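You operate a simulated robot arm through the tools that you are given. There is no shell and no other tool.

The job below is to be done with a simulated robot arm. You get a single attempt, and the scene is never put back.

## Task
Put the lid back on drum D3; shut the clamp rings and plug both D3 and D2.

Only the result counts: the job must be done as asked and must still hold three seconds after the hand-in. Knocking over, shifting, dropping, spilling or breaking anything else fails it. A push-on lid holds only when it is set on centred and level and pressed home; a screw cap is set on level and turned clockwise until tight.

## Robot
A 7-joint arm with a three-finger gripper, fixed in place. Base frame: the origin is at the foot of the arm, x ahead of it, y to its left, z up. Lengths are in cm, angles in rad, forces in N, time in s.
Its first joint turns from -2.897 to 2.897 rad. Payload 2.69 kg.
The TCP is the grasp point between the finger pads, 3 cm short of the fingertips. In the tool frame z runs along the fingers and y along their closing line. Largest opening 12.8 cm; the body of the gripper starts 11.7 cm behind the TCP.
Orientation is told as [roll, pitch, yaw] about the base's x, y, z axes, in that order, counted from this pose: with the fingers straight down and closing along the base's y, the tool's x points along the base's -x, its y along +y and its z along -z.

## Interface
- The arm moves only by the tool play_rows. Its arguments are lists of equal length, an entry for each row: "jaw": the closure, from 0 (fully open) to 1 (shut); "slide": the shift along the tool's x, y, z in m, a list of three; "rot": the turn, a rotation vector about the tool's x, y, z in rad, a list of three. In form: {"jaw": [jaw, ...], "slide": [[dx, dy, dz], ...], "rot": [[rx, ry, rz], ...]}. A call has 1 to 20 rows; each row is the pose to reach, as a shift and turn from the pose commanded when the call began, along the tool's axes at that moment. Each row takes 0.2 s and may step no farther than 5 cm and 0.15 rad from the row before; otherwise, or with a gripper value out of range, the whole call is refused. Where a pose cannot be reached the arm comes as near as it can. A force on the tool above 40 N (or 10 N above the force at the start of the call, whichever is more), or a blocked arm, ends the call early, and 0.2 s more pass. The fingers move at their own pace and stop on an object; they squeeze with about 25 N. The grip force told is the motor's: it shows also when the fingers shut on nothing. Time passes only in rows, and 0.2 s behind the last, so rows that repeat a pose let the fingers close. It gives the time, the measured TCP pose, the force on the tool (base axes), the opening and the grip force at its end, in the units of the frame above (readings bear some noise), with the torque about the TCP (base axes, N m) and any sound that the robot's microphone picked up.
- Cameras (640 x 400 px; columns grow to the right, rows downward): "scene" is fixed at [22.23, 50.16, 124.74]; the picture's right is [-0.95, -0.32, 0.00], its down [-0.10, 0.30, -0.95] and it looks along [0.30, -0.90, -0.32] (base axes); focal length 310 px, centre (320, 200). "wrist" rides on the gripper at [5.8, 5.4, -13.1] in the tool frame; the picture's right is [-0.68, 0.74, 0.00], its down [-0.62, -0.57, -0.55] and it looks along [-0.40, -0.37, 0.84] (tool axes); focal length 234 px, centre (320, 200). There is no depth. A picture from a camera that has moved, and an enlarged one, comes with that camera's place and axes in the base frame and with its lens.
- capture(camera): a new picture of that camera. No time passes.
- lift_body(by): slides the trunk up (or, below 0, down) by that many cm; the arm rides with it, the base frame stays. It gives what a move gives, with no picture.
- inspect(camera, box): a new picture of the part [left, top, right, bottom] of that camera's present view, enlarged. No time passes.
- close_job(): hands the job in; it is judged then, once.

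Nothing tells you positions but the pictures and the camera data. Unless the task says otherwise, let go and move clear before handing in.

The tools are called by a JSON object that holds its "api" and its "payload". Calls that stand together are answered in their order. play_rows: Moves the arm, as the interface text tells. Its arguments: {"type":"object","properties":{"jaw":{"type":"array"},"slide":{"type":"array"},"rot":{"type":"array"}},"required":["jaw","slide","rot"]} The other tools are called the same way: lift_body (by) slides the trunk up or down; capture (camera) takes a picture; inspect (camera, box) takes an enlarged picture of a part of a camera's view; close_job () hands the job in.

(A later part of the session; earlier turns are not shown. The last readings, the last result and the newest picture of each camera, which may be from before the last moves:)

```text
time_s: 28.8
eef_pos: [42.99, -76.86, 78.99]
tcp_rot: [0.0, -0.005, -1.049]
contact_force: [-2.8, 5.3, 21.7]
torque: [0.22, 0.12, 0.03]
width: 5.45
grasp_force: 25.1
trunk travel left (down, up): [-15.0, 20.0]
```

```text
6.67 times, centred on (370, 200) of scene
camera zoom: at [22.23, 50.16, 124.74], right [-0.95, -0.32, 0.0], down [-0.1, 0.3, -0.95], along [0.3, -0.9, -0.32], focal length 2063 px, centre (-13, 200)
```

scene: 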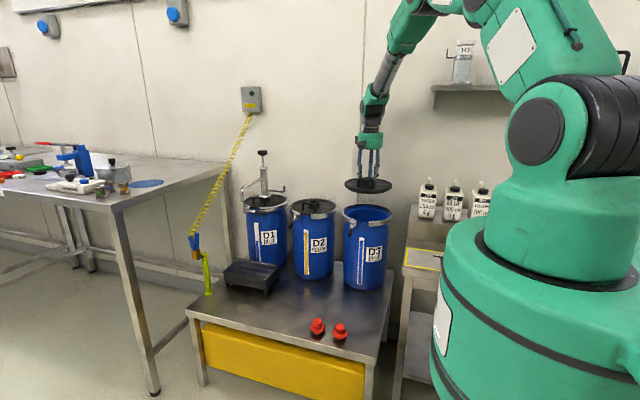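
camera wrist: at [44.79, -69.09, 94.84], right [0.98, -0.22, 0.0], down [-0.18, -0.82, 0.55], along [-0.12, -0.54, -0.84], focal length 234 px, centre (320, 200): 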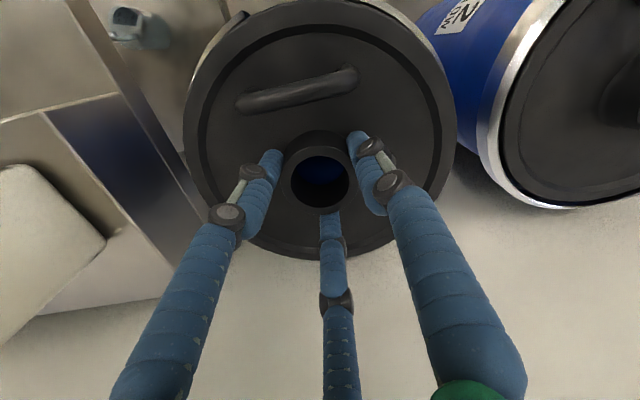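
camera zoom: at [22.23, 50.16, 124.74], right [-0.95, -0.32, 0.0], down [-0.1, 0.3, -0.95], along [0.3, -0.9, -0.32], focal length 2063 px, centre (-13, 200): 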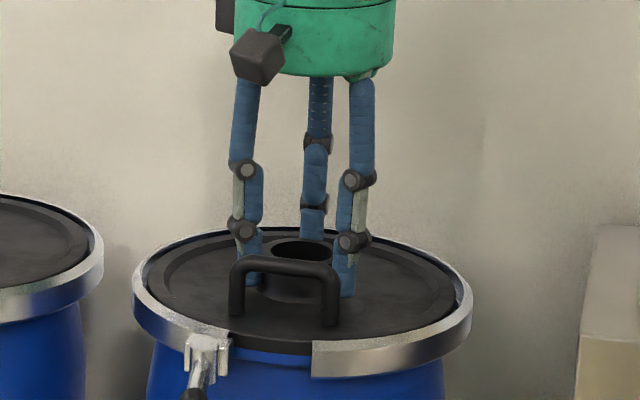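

The lid meets the rim at TCP z=79.0 with 22 N. I'll compare its seating with D2's already seated lid before pressing harder.

{"api": "inspect", "payload": {"camera": "scene", "box": [340, 195, 404, 235]}}

{"api": "inspect", "payload": {"camera": "scene", "box": [283, 190, 347, 230]}}

{"api": "capture", "payload": {"camera": "wrist"}}

```text
10.00 times, centred on (372, 215) of scene
camera zoom: at [22.23, 50.16, 124.74], right [-0.95, -0.32, 0.0], down [-0.1, 0.3, -0.95], along [0.3, -0.9, -0.32], focal length 3094 px, centre (-200, 50)
```

zoom: 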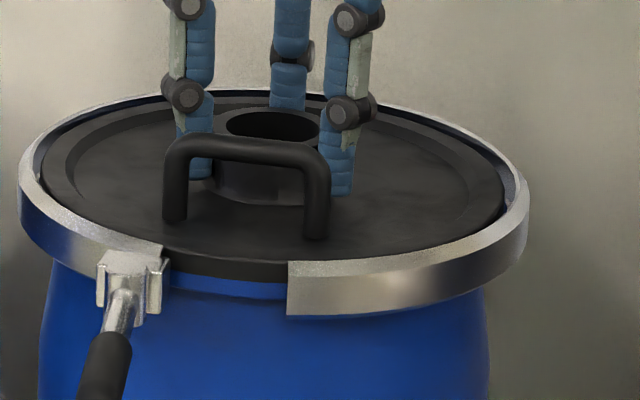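

```text
10.00 times, centred on (315, 210) of scene
camera zoom: at [22.23, 50.16, 124.74], right [-0.95, -0.32, 0.0], down [-0.1, 0.3, -0.95], along [0.3, -0.9, -0.32], focal length 3094 px, centre (370, 100)
```

zoom: 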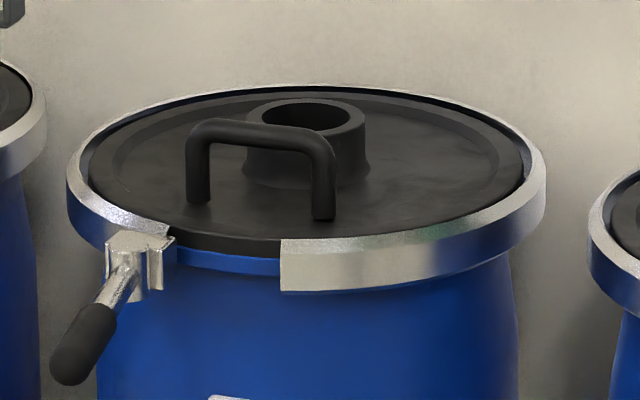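

```text
taken
camera wrist: at [44.77, -68.99, 92.14], right [0.98, -0.22, 0.0], down [-0.18, -0.81, 0.55], along [-0.12, -0.54, -0.83], focal length 234 px, centre (320, 200)
```

wrist: 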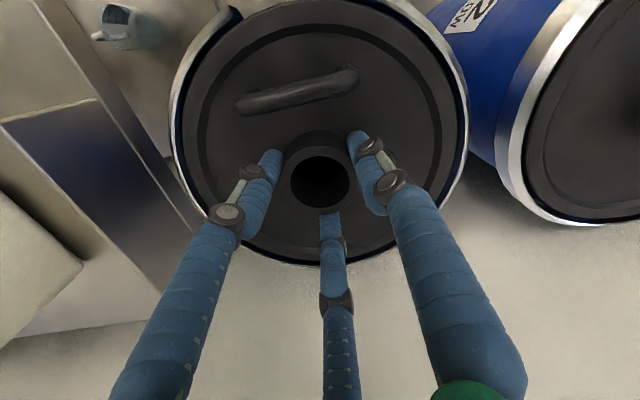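

The lid sits nearly like D2's, a couple of millimetres high at most. A small lateral push shows that it wants a hair more toward +y, so I'll nudge it that way and press it home.

{"api": "play_rows", "payload": {"jaw": [1, 1, 1, 1, 1, 1], "slide": [[0.001, 0, 0], [0.001, 0, 0.0005], [0.001, 0, 0.001], [0.001, 0, 0.0015], [0.001, 0, 0.002], [0.001, 0, 0.002]], "rot": [[0, 0, 0], [0, 0, 0], [0, 0, 0], [0, 0, 0], [0, 0, 0], [0, 0, 0]]}}

{"api": "inspect", "payload": {"camera": "scene", "box": [340, 195, 404, 235]}}

```text
time_s: 30.2
eef_pos: [43.07, -76.84, 79.05]
tcp_rot: [0.001, -0.006, -1.046]
contact_force: [13.6, -4.1, 38.3]
torque: [0.22, -0.16, -0.06]
width: 5.41
grasp_force: 24.9
trunk travel left (down, up): [-15.0, 20.0]
```

```text
10.00 times, centred on (372, 215) of scene
camera zoom: at [22.23, 50.16, 124.74], right [-0.95, -0.32, 0.0], down [-0.1, 0.3, -0.95], along [0.3, -0.9, -0.32], focal length 3094 px, centre (-200, 50)
```

zoom: 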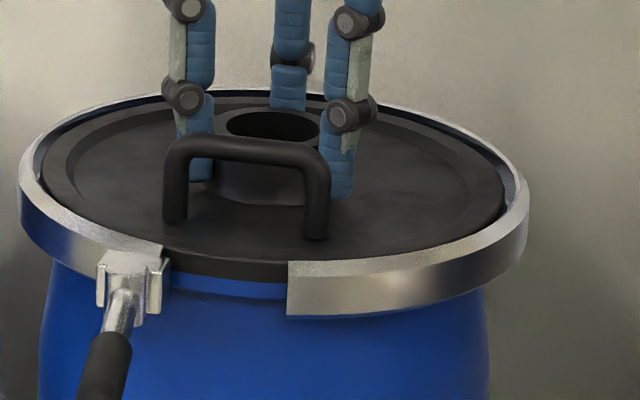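

Force is 38 N with no further travel, and the neck sits at the same height above the ring as D2's, so the lid is home. I'll relieve the pressure, release, and rise straight up.

{"api": "play_rows", "payload": {"jaw": [1, 1, 0.8, 0.6, 0.4, 0.35, 0.35], "slide": [[-0.0007, 0.0005, -0.0015], [-0.0007, 0.0005, -0.003], [-0.0007, 0.0005, -0.003], [-0.0007, 0.0005, -0.003], [-0.0007, 0.0005, -0.003], [-0.0007, 0.0005, -0.003], [-0.0007, 0.0005, -0.003]], "rot": [[0, 0, 0], [0, 0, 0], [0, 0, 0], [0, 0, 0], [0, 0, 0], [0, 0, 0], [0, 0, 0]]}}

{"api": "inspect", "payload": {"camera": "scene", "box": [340, 195, 404, 235]}}

```text
time_s: 31.8
eef_pos: [43.03, -76.8, 78.76]
tcp_rot: [-0.001, 0.005, -1.046]
contact_force: [0.5, 0.0, -0.5]
torque: [0.03, 0.01, 0.01]
width: 8.36
grasp_force: 0.6
trunk travel left (down, up): [-15.0, 20.0]
```

```text
10.00 times, centred on (372, 215) of scene
camera zoom: at [22.23, 50.16, 124.74], right [-0.95, -0.32, 0.0], down [-0.1, 0.3, -0.95], along [0.3, -0.9, -0.32], focal length 3094 px, centre (-200, 50)
```

zoom: 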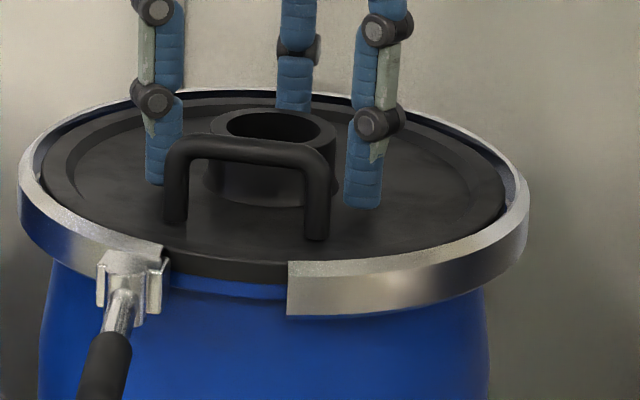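

The lid stays put and level with the hand released. I'll rise, move to the +x side of D3's lever handle (grip from y≈-59 to -53.5, pivot near (46.7,-64.2)), and close the hand into a poker.

{"api": "play_rows", "payload": {"jaw": [0.35, 0.35, 0.35, 0.35, 0.6, 1, 1, 1, 1, 1, 1], "slide": [[0, 0, -0.03], [0, 0, -0.065], [0, 0, -0.1], [0, 0, -0.13], [0.0238, 0.0282, -0.13], [0.0475, 0.0563, -0.13], [0.0713, 0.0845, -0.13], [0.0951, 0.1127, -0.13], [0.1188, 0.1408, -0.13], [0.1426, 0.169, -0.13], [0.1426, 0.169, -0.13]], "rot": [[0, 0, 0], [0, 0, 0], [0, 0, 0], [0, 0, 0], [0, 0, 0], [0, 0, 0], [0, 0, 0], [0, 0, 0], [0, 0, 0], [0, 0, 0], [0, 0, 0]]}}

{"api": "capture", "payload": {"camera": "wrist"}}

{"api": "inspect", "payload": {"camera": "scene", "box": [310, 150, 420, 240]}}

```text
time_s: 34.2
eef_pos: [50.37, -55.91, 91.82]
tcp_rot: [-0.001, -0.001, -1.046]
contact_force: [-0.5, 0.7, -0.4]
torque: [-0.08, -0.03, 0.02]
width: 0.23
grasp_force: 24.8
trunk travel left (down, up): [-15.0, 20.0]
```

```text
taken
camera wrist: at [52.21, -48.01, 104.92], right [0.98, -0.22, 0.0], down [-0.18, -0.82, 0.55], along [-0.12, -0.54, -0.84], focal length 234 px, centre (320, 200)
```

wrist: 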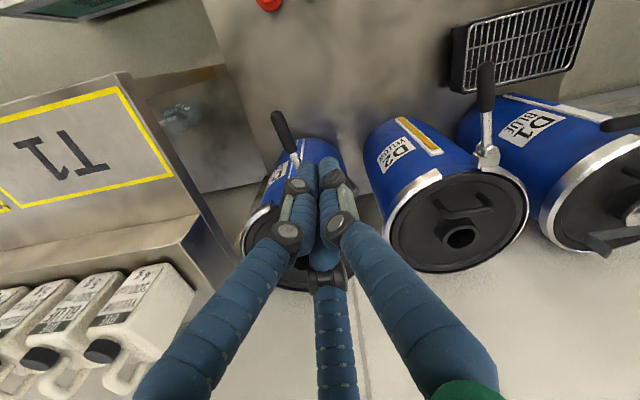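

```text
4.44 times, centred on (365, 195) of scene
camera zoom: at [22.23, 50.16, 124.74], right [-0.95, -0.32, 0.0], down [-0.1, 0.3, -0.95], along [0.3, -0.9, -0.32], focal length 1375 px, centre (120, 222)
```

zoom: 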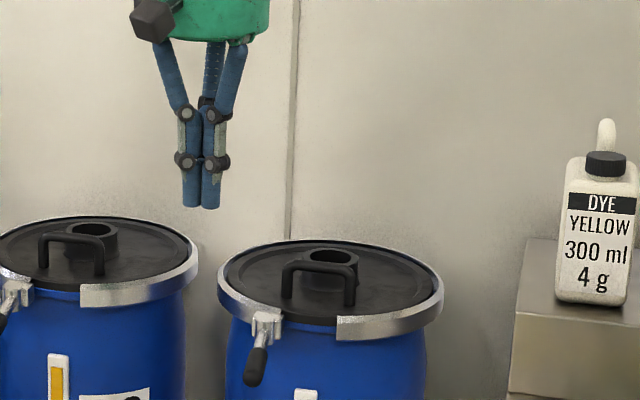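

The poker is formed, about 3 cm wide. I'll zoom on the D3 and D2 levers from here to confirm their positions.

{"api": "inspect", "payload": {"camera": "wrist", "box": [230, 90, 350, 180]}}

{"api": "inspect", "payload": {"camera": "wrist", "box": [370, 50, 550, 280]}}

```text
4.44 times, centred on (290, 135) of wrist
camera zoom: at [52.21, -48.01, 104.92], right [0.98, -0.22, 0.0], down [-0.18, -0.82, 0.55], along [-0.12, -0.54, -0.84], focal length 1041 px, centre (453, 489)
```

zoom: 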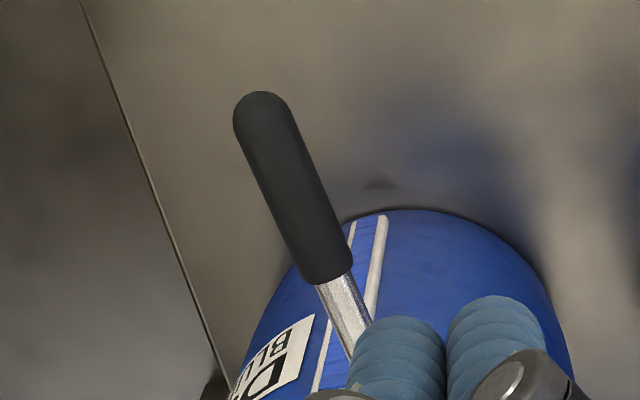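

```text
1.74 times, centred on (460, 165) of wrist
camera zoom: at [52.21, -48.01, 104.92], right [0.98, -0.22, 0.0], down [-0.18, -0.82, 0.55], along [-0.12, -0.54, -0.84], focal length 407 px, centre (76, 261)
```

zoom: 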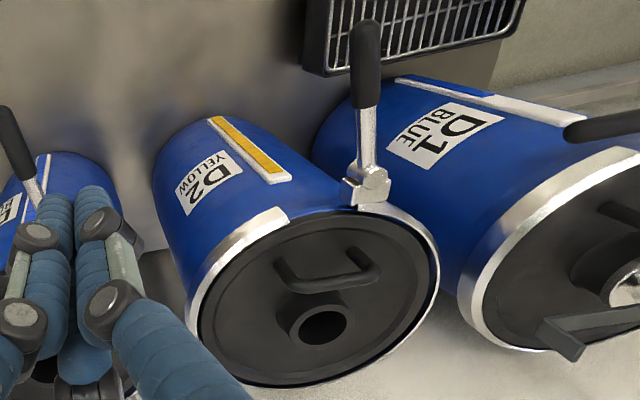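

Both lever positions are confirmed: D3's handle runs from (46,-58.9) to (45.5,-53.4) at z≈75. I'll lower the poker beside it on its +x side.

{"api": "play_rows", "payload": {"jaw": [1, 1, 1, 1, 1, 1], "slide": [[0, 0, 0.035], [0, 0, 0.07], [0, 0, 0.105], [0, 0, 0.14], [0, 0, 0.158], [0, 0, 0.158]], "rot": [[0, 0, 0], [0, 0, 0], [0, 0, 0], [0, 0, 0], [0, 0, 0], [0, 0, 0]]}}

{"api": "inspect", "payload": {"camera": "scene", "box": [300, 160, 400, 240]}}

{"api": "capture", "payload": {"camera": "wrist"}}

```text
time_s: 35.6
eef_pos: [50.47, -56.22, 76.06]
tcp_rot: [0.001, -0.001, -1.048]
contact_force: [0.1, -0.3, -0.9]
torque: [-0.03, 0.02, 0.01]
width: 0.21
grasp_force: 24.8
trunk travel left (down, up): [-15.0, 20.0]
```

```text
5.00 times, centred on (350, 200) of scene
camera zoom: at [22.23, 50.16, 124.74], right [-0.95, -0.32, 0.0], down [-0.1, 0.3, -0.95], along [0.3, -0.9, -0.32], focal length 1547 px, centre (170, 200)
```

zoom: 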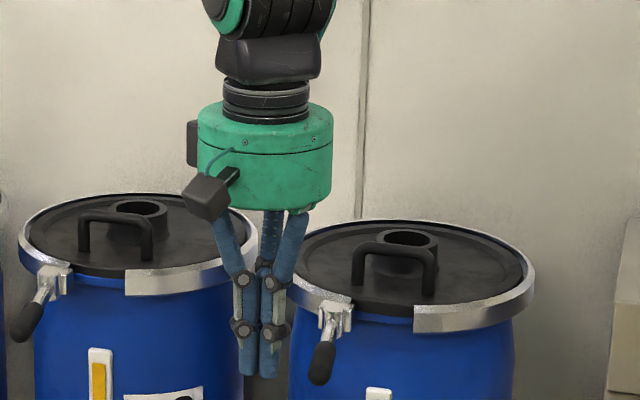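

```text
taken
camera wrist: at [52.2, -48.38, 89.15], right [0.98, -0.22, 0.0], down [-0.18, -0.82, 0.55], along [-0.12, -0.54, -0.84], focal length 234 px, centre (320, 200)
```

wrist: 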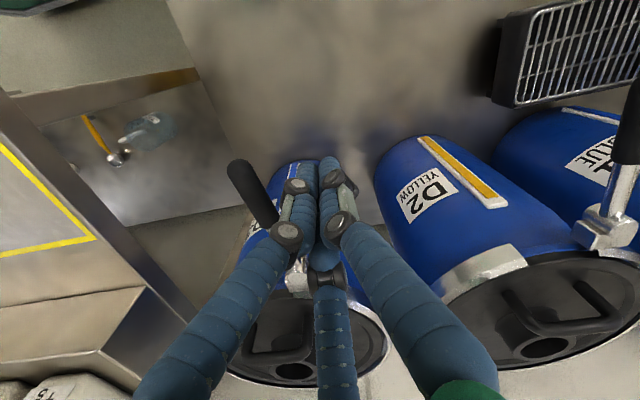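

The poker sits beside the handle at the right height. I'll start swinging the lever toward -x along an arc about its pivot, watching the force.

{"api": "play_rows", "payload": {"jaw": [1, 1, 1, 1, 1, 1, 1, 1, 1], "slide": [[0.0061, -0.0088, 0], [0.0122, -0.0176, 0], [0.0162, -0.0231, 0], [0.0189, -0.0274, 0], [0.0217, -0.0317, 0], [0.0238, -0.0363, 0], [0.026, -0.0409, 0], [0.0293, -0.0505, 0], [0.0293, -0.0505, 0]], "rot": [[0, 0, 0], [0, 0, 0], [0, 0, 0], [0, 0, 0], [0, 0, 0], [0, 0, 0], [0, 0, 0], [0, 0, 0], [0, 0, 0]]}}

{"api": "inspect", "payload": {"camera": "scene", "box": [320, 180, 420, 240]}}

{"api": "capture", "payload": {"camera": "wrist"}}

```text
time_s: 37.6
eef_pos: [44.66, -56.0, 76.09]
tcp_rot: [0.002, 0.001, -1.047]
contact_force: [-0.4, 0.1, 1.0]
torque: [0.02, 0.02, 0.0]
width: 0.24
grasp_force: 25.1
trunk travel left (down, up): [-15.0, 20.0]
```

```text
6.40 times, centred on (370, 210) of scene
camera zoom: at [22.23, 50.16, 124.74], right [-0.95, -0.32, 0.0], down [-0.1, 0.3, -0.95], along [0.3, -0.9, -0.32], focal length 1980 px, centre (0, 136)
```

zoom: 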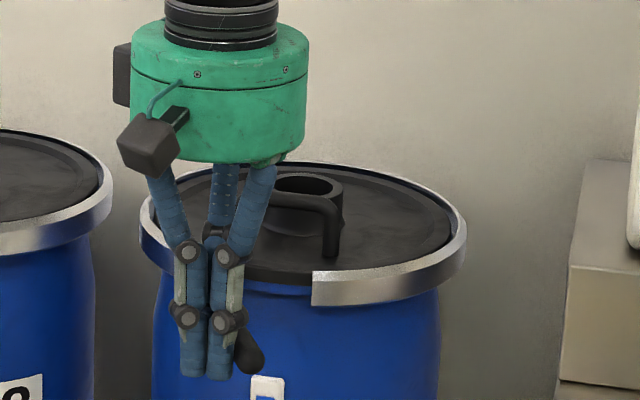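

```text
taken
camera wrist: at [46.42, -48.12, 89.1], right [0.98, -0.22, 0.0], down [-0.18, -0.82, 0.55], along [-0.12, -0.54, -0.84], focal length 234 px, centre (320, 200)
```

wrist: 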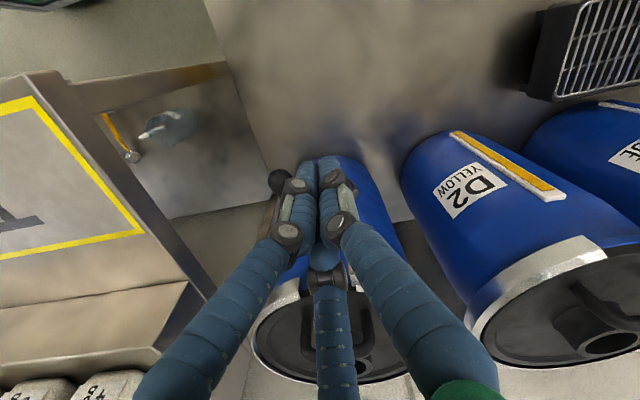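

The lever follows easily. I'll carry on along the arc, watching for resistance.

{"api": "play_rows", "payload": {"jaw": [1, 1, 1, 1, 1, 1, 1, 1, 1, 1, 1], "slide": [[0.001, -0.005, 0], [0.002, -0.0099, 0], [0.0025, -0.015, 0], [0.0028, -0.0201, 0], [0.0027, -0.0252, 0], [0.0024, -0.0302, 0], [0.0017, -0.0352, 0], [0.0007, -0.0402, 0], [-0.0006, -0.0451, 0], [-0.0022, -0.05, 0], [-0.0022, -0.05, 0]], "rot": [[0, 0, 0], [0, 0, 0], [0, 0, 0], [0, 0, 0], [0, 0, 0], [0, 0, 0], [0, 0, 0], [0, 0, 0], [0, 0, 0], [0, 0, 0], [0, 0, 0]]}}

{"api": "inspect", "payload": {"camera": "scene", "box": [320, 180, 420, 240]}}

{"api": "capture", "payload": {"camera": "wrist"}}

```text
time_s: 40.0
eef_pos: [40.54, -58.78, 75.99]
tcp_rot: [0.0, 0.0, -1.046]
contact_force: [0.6, 0.2, 0.0]
torque: [-0.02, 0.03, 0.05]
width: 0.19
grasp_force: 24.6
trunk travel left (down, up): [-15.0, 20.0]
```

```text
6.40 times, centred on (370, 210) of scene
camera zoom: at [22.23, 50.16, 124.74], right [-0.95, -0.32, 0.0], down [-0.1, 0.3, -0.95], along [0.3, -0.9, -0.32], focal length 1980 px, centre (0, 136)
```

zoom: 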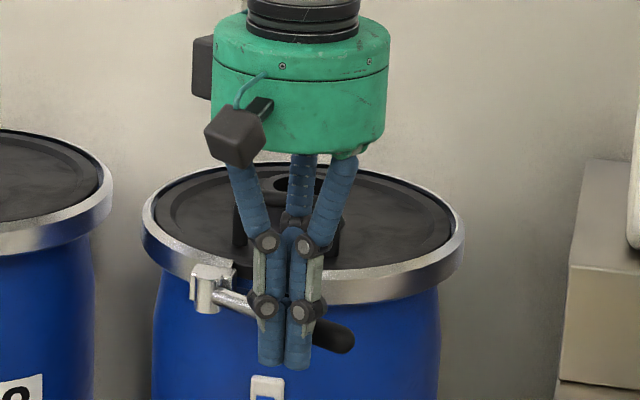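

```text
taken
camera wrist: at [42.29, -50.89, 89.17], right [0.98, -0.22, 0.0], down [-0.18, -0.82, 0.55], along [-0.12, -0.54, -0.84], focal length 234 px, centre (320, 200)
```

wrist: 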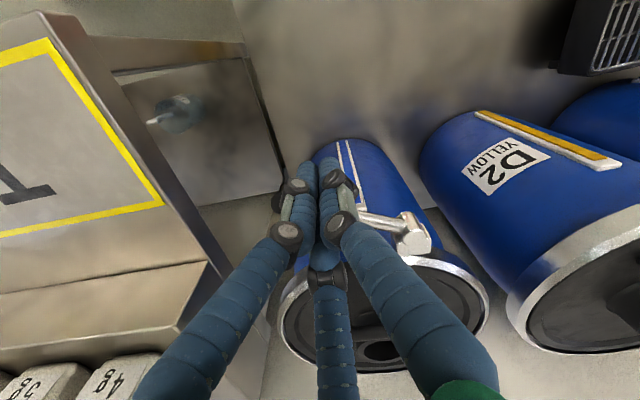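

The ring gap is closing and the lever is about 60° around. I'll continue in finer steps toward the fully shut position.

{"api": "play_rows", "payload": {"jaw": [1, 1, 1, 1, 1, 1, 1], "slide": [[-0.002, -0.0047, 0], [-0.004, -0.0093, 0], [-0.0066, -0.0137, 0], [-0.0092, -0.0181, 0], [-0.0122, -0.0221, 0], [-0.0153, -0.0261, 0], [-0.0153, -0.0261, 0]], "rot": [[0, 0, 0], [0, 0, 0], [0, 0, 0], [0, 0, 0], [0, 0, 0], [0, 0, 0], [0, 0, 0]]}}

{"api": "inspect", "payload": {"camera": "scene", "box": [320, 180, 420, 240]}}

{"api": "capture", "payload": {"camera": "wrist"}}

```text
time_s: 41.6
eef_pos: [38.97, -61.41, 76.15]
tcp_rot: [0.0, 0.0, -1.046]
contact_force: [-0.3, 0.7, 0.8]
torque: [0.0, 0.02, -0.04]
width: 0.2
grasp_force: 24.4
trunk travel left (down, up): [-15.0, 20.0]
```

```text
6.40 times, centred on (370, 210) of scene
camera zoom: at [22.23, 50.16, 124.74], right [-0.95, -0.32, 0.0], down [-0.1, 0.3, -0.95], along [0.3, -0.9, -0.32], focal length 1980 px, centre (0, 136)
```

zoom: 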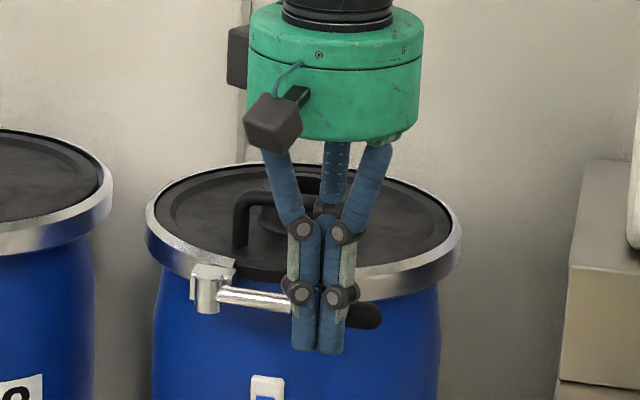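

```text
taken
camera wrist: at [40.75, -53.53, 89.22], right [0.98, -0.22, 0.0], down [-0.18, -0.82, 0.55], along [-0.12, -0.54, -0.84], focal length 234 px, centre (320, 200)
```

wrist: 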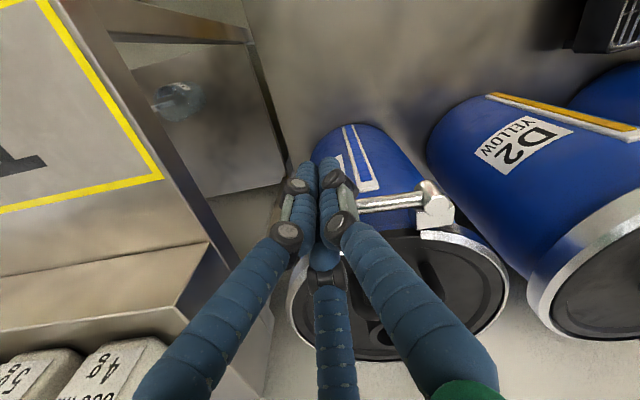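

The lever is close to D1's shut angle, but I feel no stop yet. I'll keep pushing in small steps until it seats.

{"api": "play_rows", "payload": {"jaw": [1, 1, 1, 1, 1, 1, 1], "slide": [[-0.0024, -0.0024, 0], [-0.0048, -0.0048, 0], [-0.0071, -0.0072, 0], [-0.0094, -0.0091, 0], [-0.0116, -0.0109, 0], [-0.0139, -0.0127, 0], [-0.0139, -0.0127, 0]], "rot": [[0, 0, 0], [0, 0, 0], [0, 0, 0], [0, 0, 0], [0, 0, 0], [0, 0, 0], [0, 0, 0]]}}

{"api": "inspect", "payload": {"camera": "scene", "box": [320, 180, 420, 240]}}

{"api": "capture", "payload": {"camera": "wrist"}}

```text
time_s: 42.7
eef_pos: [38.57, -61.97, 75.9]
tcp_rot: [0.0, 0.012, -1.047]
contact_force: [-0.6, 10.9, -0.5]
torque: [0.11, -0.19, -0.03]
width: 0.22
grasp_force: 25.2
trunk travel left (down, up): [-15.0, 20.0]
stopped in row 5: the force on the tool passed its limit at 44 N (the readings are from after the stop); the commanded pose is now the measured one
```

```text
6.40 times, centred on (370, 210) of scene
camera zoom: at [22.23, 50.16, 124.74], right [-0.95, -0.32, 0.0], down [-0.1, 0.3, -0.95], along [0.3, -0.9, -0.32], focal length 1980 px, centre (0, 136)
```

zoom: 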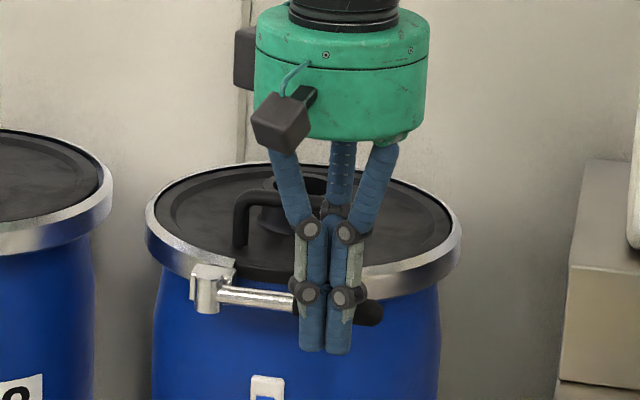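

```text
taken
camera wrist: at [40.45, -54.23, 89.06], right [0.98, -0.21, -0.01], down [-0.18, -0.82, 0.54], along [-0.12, -0.53, -0.84], focal length 234 px, centre (320, 200)
```

wrist: 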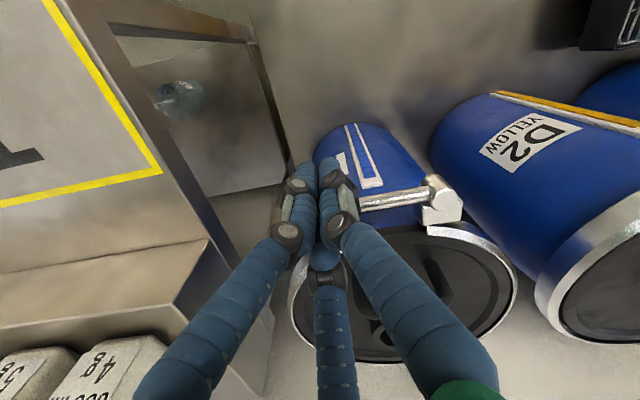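

The lever has come up hard against its stop (44 N), so it should be shut. I'll back the poker off toward +y and check that it stays.

{"api": "play_rows", "payload": {"jaw": [1, 1, 1, 1, 1, 1, 1], "slide": [[0.0087, 0.005, 0], [0.0216, 0.0125, 0], [0.039, 0.0225, 0], [0.0563, 0.0325, -0.02], [0.0563, 0.0325, -0.06], [0.0563, 0.0325, -0.1], [0.0563, 0.0325, -0.1]], "rot": [[0, 0, 0], [0, 0, 0], [0, 0, 0], [0, 0, 0], [0, 0, 0], [0, 0, 0], [0, 0, 0]]}}

{"api": "inspect", "payload": {"camera": "scene", "box": [330, 190, 410, 240]}}

{"api": "inspect", "payload": {"camera": "scene", "box": [235, 190, 315, 240]}}

{"api": "capture", "payload": {"camera": "wrist"}}

```text
time_s: 44.3
eef_pos: [38.64, -55.9, 86.18]
tcp_rot: [0.002, 0.007, -1.045]
contact_force: [0.3, 0.3, 0.5]
torque: [0.02, -0.03, 0.02]
width: 0.23
grasp_force: 25.1
trunk travel left (down, up): [-15.0, 20.0]
```

```text
8.00 times, centred on (370, 215) of scene
camera zoom: at [22.23, 50.16, 124.74], right [-0.95, -0.32, 0.0], down [-0.1, 0.3, -0.95], along [0.3, -0.9, -0.32], focal length 2476 px, centre (-80, 80)
```

zoom: 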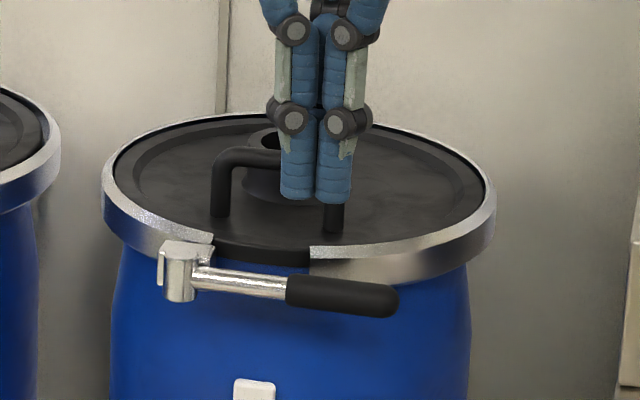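

```text
8.00 times, centred on (275, 215) of scene
camera zoom: at [22.23, 50.16, 124.74], right [-0.95, -0.32, 0.0], down [-0.1, 0.3, -0.95], along [0.3, -0.9, -0.32], focal length 2476 px, centre (680, 80)
```

zoom: 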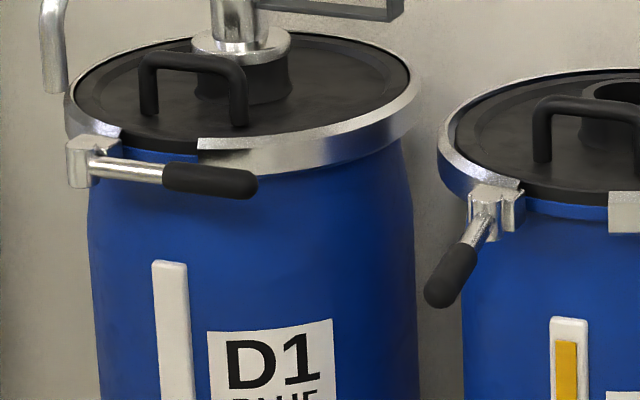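

```text
taken
camera wrist: at [40.39, -48.15, 99.2], right [0.98, -0.22, 0.0], down [-0.18, -0.82, 0.54], along [-0.12, -0.53, -0.84], focal length 234 px, centre (320, 200)
```

wrist: 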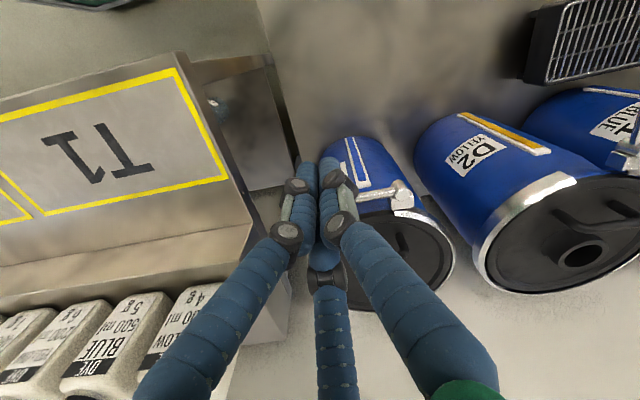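

D3's lever now looks exactly like D1's shut one and the lid is clamped. Next I'll move over toward D2 with open fingers to measure its centre and lever.

{"api": "play_rows", "payload": {"jaw": [1, 1, 0.5, 0, 0, 0, 0, 0, 0], "slide": [[-0.025, 0.028, -0.015], [-0.05, 0.056, -0.03], [-0.0749, 0.084, -0.045], [-0.0999, 0.112, -0.06], [-0.1249, 0.14, -0.075], [-0.1499, 0.1681, -0.09], [-0.1748, 0.1961, -0.105], [-0.1998, 0.2241, -0.12], [-0.1998, 0.2241, -0.12]], "rot": [[0, -0.001, 0], [0, -0.002, 0], [0, -0.003, 0], [0, -0.004, 0], [0, -0.005, 0], [0, -0.006, 0], [0, -0.007, 0], [0, -0.007, 0], [0, -0.007, 0]]}}

{"api": "capture", "payload": {"camera": "wrist"}}

{"api": "inspect", "payload": {"camera": "wrist", "box": [250, 100, 410, 225]}}

{"api": "inspect", "payload": {"camera": "wrist", "box": [260, 0, 420, 110]}}

{"api": "capture", "payload": {"camera": "scene"}}

```text
time_s: 46.3
eef_pos: [68.16, -61.63, 98.09]
tcp_rot: [0.0, 0.0, -1.046]
contact_force: [-0.1, 0.3, -0.2]
torque: [0.02, 0.04, 0.0]
width: 12.81
grasp_force: 0.0
trunk travel left (down, up): [-15.0, 20.0]
```

```text
taken
camera wrist: at [69.94, -53.87, 111.15], right [0.98, -0.22, 0.0], down [-0.18, -0.82, 0.55], along [-0.12, -0.54, -0.84], focal length 234 px, centre (320, 200)
```

wrist: 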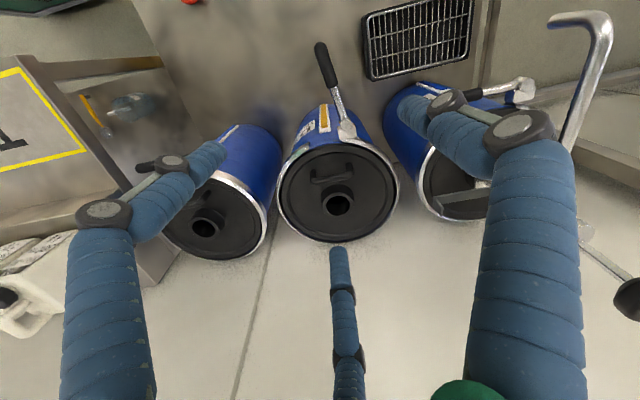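

```text
3.20 times, centred on (330, 162) of wrist
camera zoom: at [69.94, -53.87, 111.15], right [0.98, -0.22, 0.0], down [-0.18, -0.82, 0.55], along [-0.12, -0.54, -0.84], focal length 749 px, centre (288, 320)
```

zoom: 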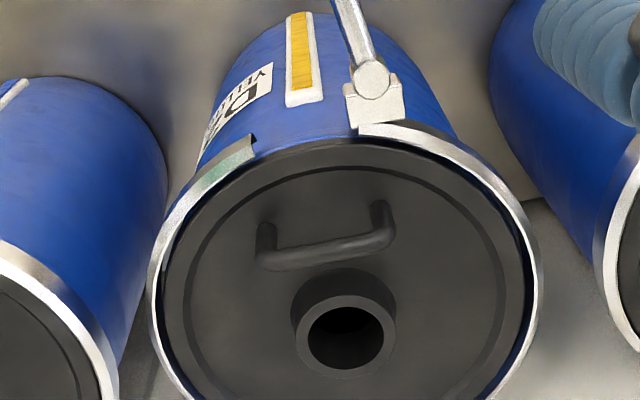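

```text
3.64 times, centred on (340, 55) of wrist
camera zoom: at [69.94, -53.87, 111.15], right [0.98, -0.22, 0.0], down [-0.18, -0.82, 0.55], along [-0.12, -0.54, -0.84], focal length 852 px, centre (247, 727)
```

zoom: 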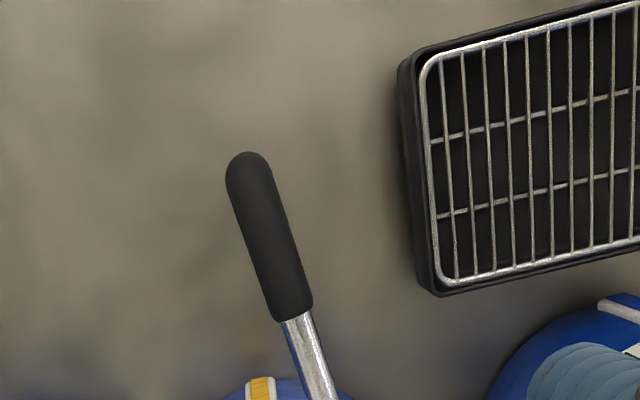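

```text
taken
```

scene: 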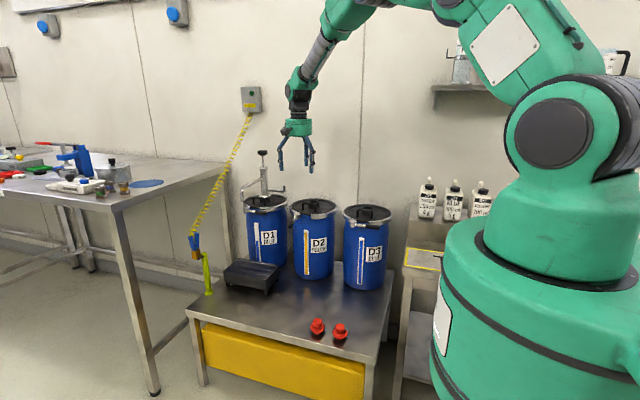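

D2's lever pivot is at (71.6,-64.4) with its tip at (70,-53.5), and D2's centre is about (67.85,-76.95). I'll close the hand and lower it on the +x side of the D2 lever, the same way as for D3.

{"api": "play_rows", "payload": {"jaw": [0.6, 1, 1, 1, 1, 1, 1, 1, 1, 1], "slide": [[0.0037, 0.0296, 0], [0.0074, 0.0592, 0], [0.0111, 0.0888, 0], [0.0111, 0.0888, 0.04], [0.0111, 0.0888, 0.08], [0.0111, 0.0888, 0.12], [0.0111, 0.0888, 0.16], [0.0111, 0.0888, 0.195], [0.0111, 0.0888, 0.221], [0.0111, 0.0888, 0.221]], "rot": [[0, 0, 0], [0, 0, 0], [0, 0, 0], [0, 0, 0], [0, 0, 0], [0, 0, 0], [0, 0, 0], [0, 0, 0], [0, 0, 0], [0, 0, 0]]}}

{"api": "inspect", "payload": {"camera": "scene", "box": [230, 160, 350, 240]}}

{"api": "capture", "payload": {"camera": "wrist"}}

```text
time_s: 48.5
eef_pos: [75.12, -56.47, 75.86]
tcp_rot: [0.001, 0.0, -1.045]
contact_force: [-0.6, -0.5, 0.2]
torque: [0.0, 0.03, -0.03]
width: 0.21
grasp_force: 25.2
trunk travel left (down, up): [-15.0, 20.0]
```

```text
5.00 times, centred on (290, 200) of scene
camera zoom: at [22.23, 50.16, 124.74], right [-0.95, -0.32, 0.0], down [-0.1, 0.3, -0.95], along [0.3, -0.9, -0.32], focal length 1547 px, centre (470, 200)
```

zoom: 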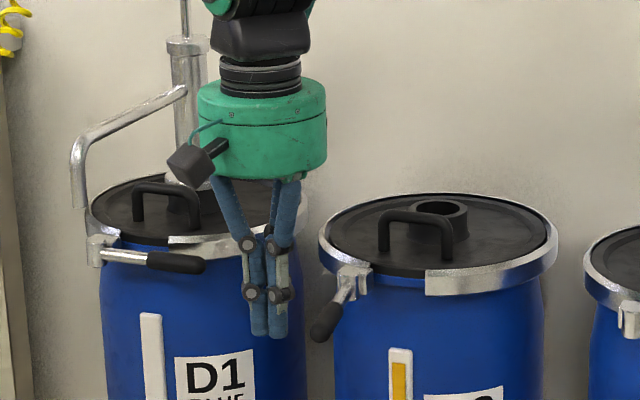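

```text
taken
camera wrist: at [76.96, -48.55, 88.93], right [0.98, -0.22, 0.0], down [-0.18, -0.82, 0.55], along [-0.12, -0.54, -0.84], focal length 234 px, centre (320, 200)
```

wrist: 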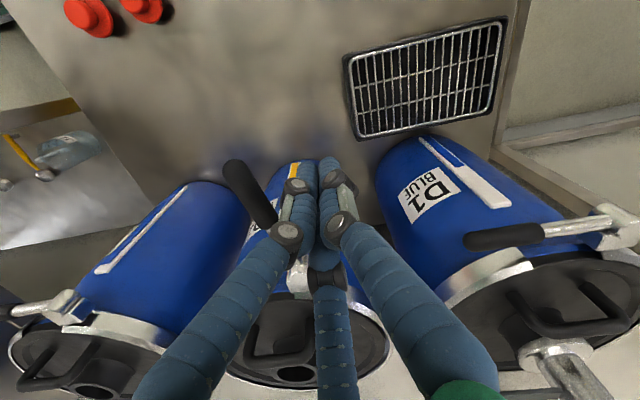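

The poker is beside D2's handle at the right height. I'll sweep this lever along the same arc.

{"api": "play_rows", "payload": {"jaw": [1, 1, 1, 1, 1, 1, 1, 1, 1, 1, 1, 1, 1, 1, 1, 1, 1, 1, 1], "slide": [[0.0061, -0.0084, 0], [0.0122, -0.0167, 0], [0.0154, -0.0217, 0], [0.0182, -0.026, 0], [0.0209, -0.0303, 0], [0.023, -0.0349, 0], [0.0252, -0.0395, 0], [0.0269, -0.0443, 0], [0.0285, -0.0491, 0], [0.0295, -0.0541, 0], [0.0305, -0.0591, 0], [0.0309, -0.0641, 0], [0.0313, -0.0692, 0], [0.0311, -0.0743, 0], [0.0309, -0.0794, 0], [0.0301, -0.0844, 0], [0.0292, -0.0894, 0], [0.0263, -0.0991, 0], [0.0263, -0.0991, 0]], "rot": [[0, 0, 0], [0, 0, 0], [0, 0, 0], [0, 0, 0], [0, 0, 0], [0, 0, 0], [0, 0, 0], [0, 0, 0], [0, 0, 0], [0, 0, 0], [0, 0, 0], [0, 0, 0], [0, 0, 0], [0, 0, 0], [0, 0, 0], [0, 0, 0], [0, 0, 0], [0, 0, 0], [0, 0, 0]]}}

{"api": "inspect", "payload": {"camera": "scene", "box": [270, 170, 370, 240]}}

{"api": "capture", "payload": {"camera": "wrist"}}

```text
time_s: 52.5
eef_pos: [65.34, -59.19, 75.67]
tcp_rot: [0.001, 0.0, -1.045]
contact_force: [1.0, 1.1, 0.3]
torque: [0.02, 0.01, 0.01]
width: 0.23
grasp_force: 24.9
trunk travel left (down, up): [-15.0, 20.0]
```

```text
5.71 times, centred on (320, 205) of scene
camera zoom: at [22.23, 50.16, 124.74], right [-0.95, -0.32, 0.0], down [-0.1, 0.3, -0.95], along [0.3, -0.9, -0.32], focal length 1768 px, centre (320, 171)
```

zoom: 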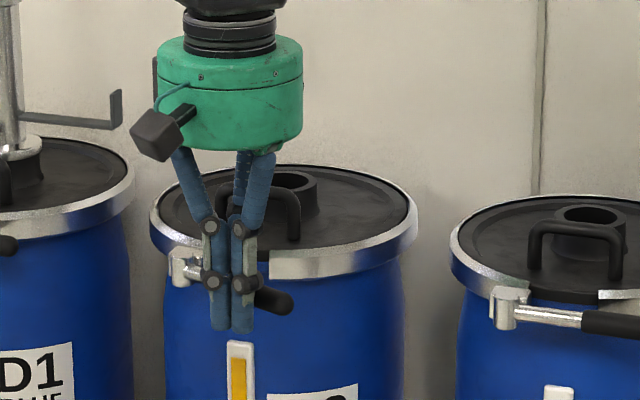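

```text
taken
camera wrist: at [67.12, -51.32, 88.85], right [0.98, -0.22, 0.0], down [-0.18, -0.82, 0.55], along [-0.12, -0.54, -0.84], focal length 234 px, centre (320, 200)
```

wrist: 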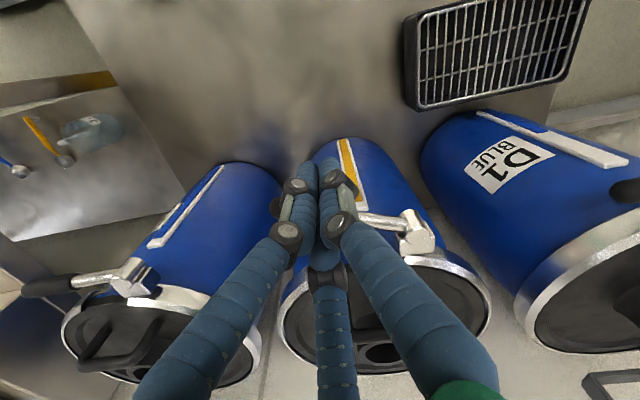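

D2's lever follows too. I'll take it the rest of the way to its stop.

{"api": "play_rows", "payload": {"jaw": [1, 1, 1, 1, 1, 1, 1, 1, 1, 1], "slide": [[-0.002, -0.0047, 0], [-0.004, -0.0093, 0], [-0.0066, -0.0137, 0], [-0.0092, -0.0181, 0], [-0.0122, -0.0221, 0], [-0.0153, -0.0261, 0], [-0.0177, -0.0285, 0], [-0.0201, -0.0309, 0], [-0.0213, -0.0321, 0], [-0.0225, -0.0333, 0]], "rot": [[0, 0, 0], [0, 0, 0], [0, 0, 0], [0, 0, 0], [0, 0, 0], [0, 0, 0], [0, 0, 0], [0, 0, 0], [0, 0, 0], [0, 0, 0]]}}

{"api": "inspect", "payload": {"camera": "scene", "box": [270, 170, 370, 240]}}

```text
time_s: 54.4
eef_pos: [63.83, -62.1, 75.64]
tcp_rot: [0.002, 0.006, -1.043]
contact_force: [0.9, 13.1, 1.2]
torque: [0.05, -0.22, 0.0]
width: 0.2
grasp_force: 24.8
trunk travel left (down, up): [-15.0, 20.0]
stopped in row 9: the force on the tool passed its limit at 43 N (the readings are from after the stop); the commanded pose is now the measured one
```

```text
5.71 times, centred on (320, 205) of scene
camera zoom: at [22.23, 50.16, 124.74], right [-0.95, -0.32, 0.0], down [-0.1, 0.3, -0.95], along [0.3, -0.9, -0.32], focal length 1768 px, centre (320, 171)
```

zoom: 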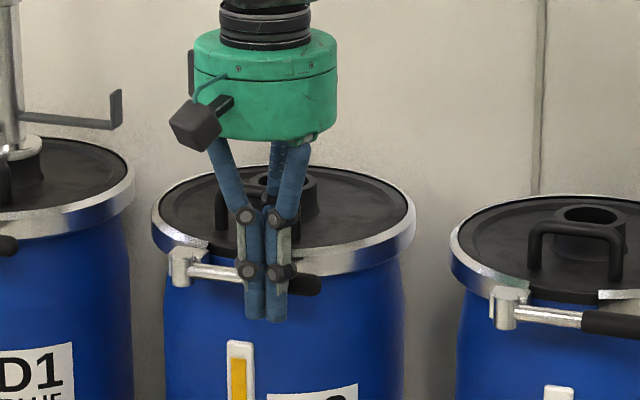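

D2's lever has hit its stop as well. I'll back off and rise, straightening the tool by the small tilt it picked up.

{"api": "play_rows", "payload": {"jaw": [1, 1, 1, 1, 1, 1, 1, 1], "slide": [[0.0087, 0.005, 0], [0.0216, 0.0125, 0], [0.039, 0.0225, 0], [0.0563, 0.0325, -0.02], [0.0563, 0.0325, -0.06], [0.0563, 0.0325, -0.1], [0.0563, 0.0325, -0.14], [0.0563, 0.0325, -0.14]], "rot": [[0, 0, 0], [0, -0.001, 0], [0, -0.002, 0], [0, -0.003, 0], [0, -0.004, 0], [0, -0.005, 0], [0, -0.005, 0], [0, -0.005, 0]]}}

{"api": "inspect", "payload": {"camera": "scene", "box": [270, 190, 390, 240]}}

{"api": "inspect", "payload": {"camera": "scene", "box": [290, 300, 370, 355]}}

```text
time_s: 56.2
eef_pos: [63.81, -55.86, 89.88]
tcp_rot: [0.001, -0.003, -1.043]
contact_force: [-0.1, 0.2, 0.1]
torque: [0.01, -0.02, 0.0]
width: 0.21
grasp_force: 25.3
trunk travel left (down, up): [-15.0, 20.0]
```

```text
5.33 times, centred on (330, 215) of scene
camera zoom: at [22.23, 50.16, 124.74], right [-0.95, -0.32, 0.0], down [-0.1, 0.3, -0.95], along [0.3, -0.9, -0.32], focal length 1650 px, centre (267, 120)
```

zoom: 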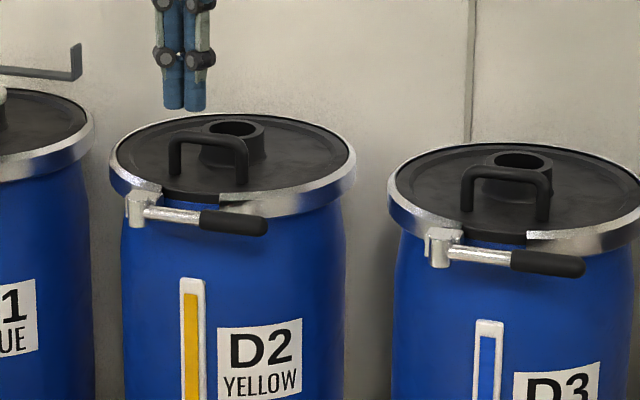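

```text
7.27 times, centred on (330, 328) of scene
camera zoom: at [22.23, 50.16, 124.74], right [-0.95, -0.32, 0.0], down [-0.1, 0.3, -0.95], along [0.3, -0.9, -0.32], focal length 2251 px, centre (247, -727)
```

zoom: 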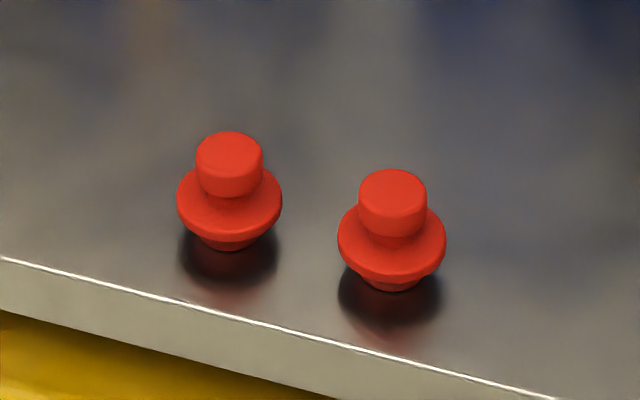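

Both clamp rings are now shut like D1's. Next come the red plugs, so I'll move above them with open fingers to measure them.

{"api": "play_rows", "payload": {"jaw": [0.6, 0.3, 0, 0, 0, 0, 0, 0], "slide": [[0.0334, -0.0068, 0.014], [0.0669, -0.0135, 0.028], [0.1003, -0.0203, 0.042], [0.1337, -0.027, 0.056], [0.1671, -0.0338, 0.07], [0.2006, -0.0405, 0.085], [0.234, -0.0473, 0.1], [0.234, -0.0473, 0.1]], "rot": [[0, 0.001, 0], [0, 0.002, 0], [0, 0.003, 0.001], [0, 0.003, 0.002], [0, 0.003, 0.003], [0, 0.003, 0.004], [0, 0.003, 0.004], [0, 0.003, 0.004]]}}

{"api": "capture", "payload": {"camera": "wrist"}}

{"api": "inspect", "payload": {"camera": "wrist", "box": [240, 50, 400, 150]}}

```text
time_s: 58.0
eef_pos: [48.31, -37.84, 79.74]
tcp_rot: [0.001, 0.003, -1.047]
contact_force: [-0.5, 0.2, -1.0]
torque: [0.0, 0.02, 0.01]
width: 12.81
grasp_force: 0.1
trunk travel left (down, up): [-15.0, 20.0]
```

```text
taken
camera wrist: at [50.04, -30.07, 92.88], right [0.98, -0.22, 0.0], down [-0.18, -0.82, 0.55], along [-0.12, -0.53, -0.84], focal length 234 px, centre (320, 200)
```

wrist: 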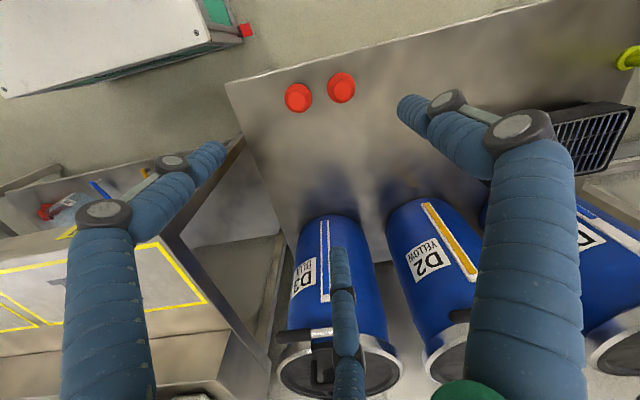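

```text
4.00 times, centred on (320, 100) of wrist
camera zoom: at [50.04, -30.07, 92.88], right [0.98, -0.22, 0.0], down [-0.18, -0.82, 0.55], along [-0.12, -0.53, -0.84], focal length 937 px, centre (320, 600)
```

zoom: 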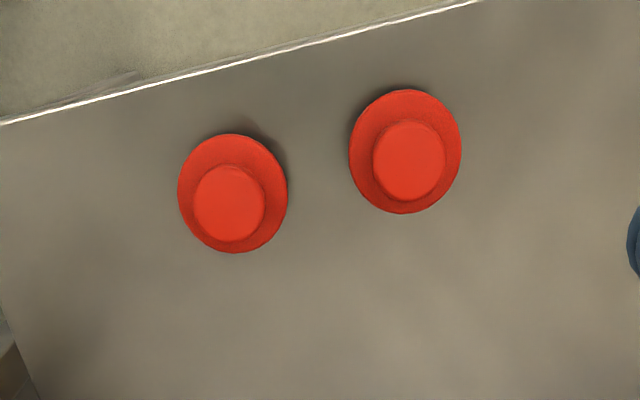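

The plugs stand upright at about (52.5,-37.3) and (44.2,-37.25), with knob tops at z≈47. Before picking one up I'll measure D3's neck from overhead, since clamping may have moved it slightly.

{"api": "play_rows", "payload": {"jaw": [0, 0, 0, 0, 0, 0, 0, 0, 0, 0, 0, 0, 0, 0, 0, 0], "slide": [[0, 0, -0.04], [0, 0, -0.08], [0, 0, -0.12], [0, 0, -0.16], [0, 0, -0.203], [-0.0338, -0.0256, -0.203], [-0.0676, -0.0513, -0.203], [-0.1014, -0.0769, -0.203], [-0.1352, -0.1026, -0.203], [-0.169, -0.1282, -0.203], [-0.2029, -0.1538, -0.203], [-0.2367, -0.1795, -0.203], [-0.2705, -0.2051, -0.203], [-0.3043, -0.2308, -0.203], [-0.3381, -0.2564, -0.203], [-0.3381, -0.2564, -0.203]], "rot": [[0, 0, 0], [0, 0, 0], [0, 0, 0], [0, 0, 0], [0, 0, 0], [0, 0, 0], [0, 0, 0], [0, 0, 0], [0, 0, 0], [0, 0, 0], [0, 0, 0], [0, 0, 0], [0, 0, 0], [0, 0, 0], [0, 0, 0], [0, 0, 0]]}}

{"api": "capture", "payload": {"camera": "wrist"}}

{"api": "inspect", "payload": {"camera": "wrist", "box": [260, 0, 400, 88]}}

{"api": "inspect", "payload": {"camera": "wrist", "box": [440, 0, 600, 100]}}

```text
time_s: 61.4
eef_pos: [42.4, -79.99, 99.88]
tcp_rot: [0.002, 0.004, -1.047]
contact_force: [-0.2, -0.6, -0.2]
torque: [0.02, 0.0, -0.01]
width: 12.81
grasp_force: 0.0
trunk travel left (down, up): [-15.0, 20.0]
```

```text
taken
camera wrist: at [44.27, -72.29, 113.06], right [0.98, -0.22, 0.0], down [-0.18, -0.82, 0.55], along [-0.12, -0.53, -0.84], focal length 234 px, centre (320, 200)
```

wrist: 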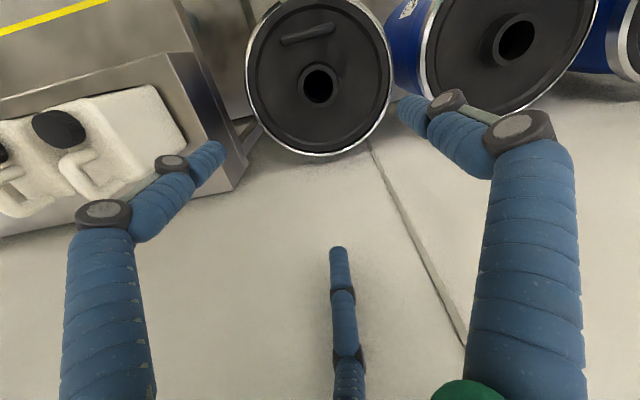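

```text
4.55 times, centred on (330, 44) of wrist
camera zoom: at [44.27, -72.29, 113.06], right [0.98, -0.22, 0.0], down [-0.18, -0.82, 0.55], along [-0.12, -0.53, -0.84], focal length 1064 px, centre (274, 909)
```

zoom: 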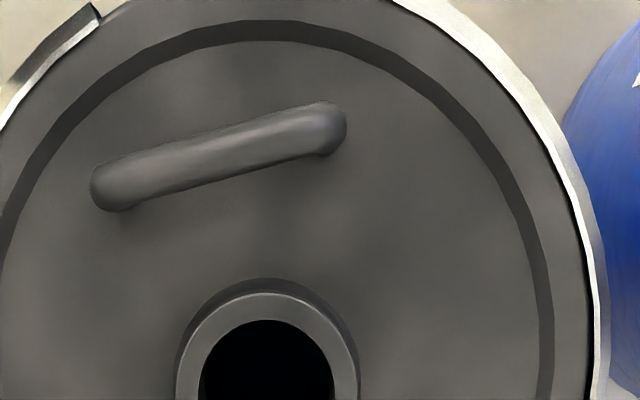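

```text
4.00 times, centred on (520, 50) of wrist
camera zoom: at [44.27, -72.29, 113.06], right [0.98, -0.22, 0.0], down [-0.18, -0.82, 0.55], along [-0.12, -0.53, -0.84], focal length 937 px, centre (-480, 800)
```

zoom: 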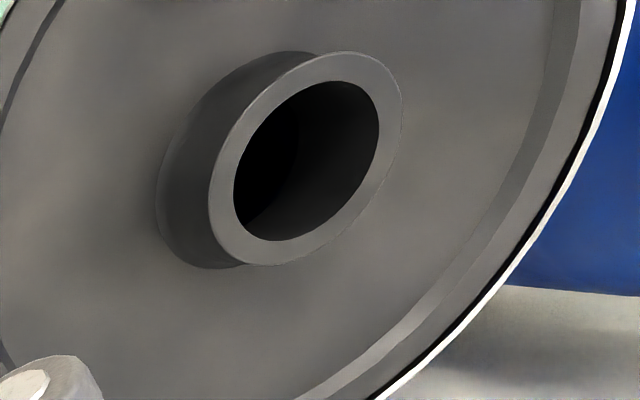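

D2's neck triangulates consistently to (67.92,-76.75) with its top at z≈78.05. I'll zoom on D3's neck for the same measurement.

{"api": "inspect", "payload": {"camera": "wrist", "box": [270, 50, 366, 110]}}

```text
6.67 times, centred on (318, 80) of wrist
camera zoom: at [44.27, -72.29, 113.06], right [0.98, -0.22, 0.0], down [-0.18, -0.82, 0.55], along [-0.12, -0.53, -0.84], focal length 1561 px, centre (333, 1000)
```

zoom: 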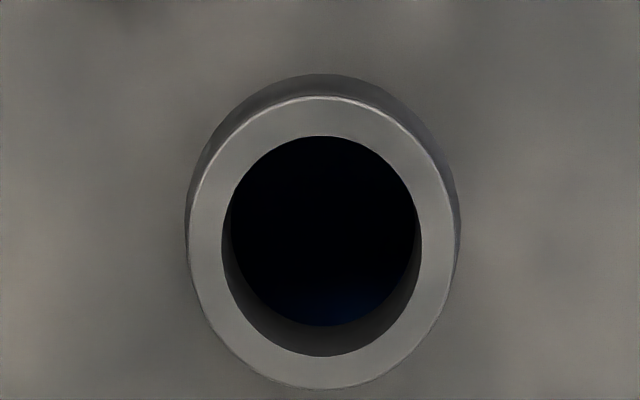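

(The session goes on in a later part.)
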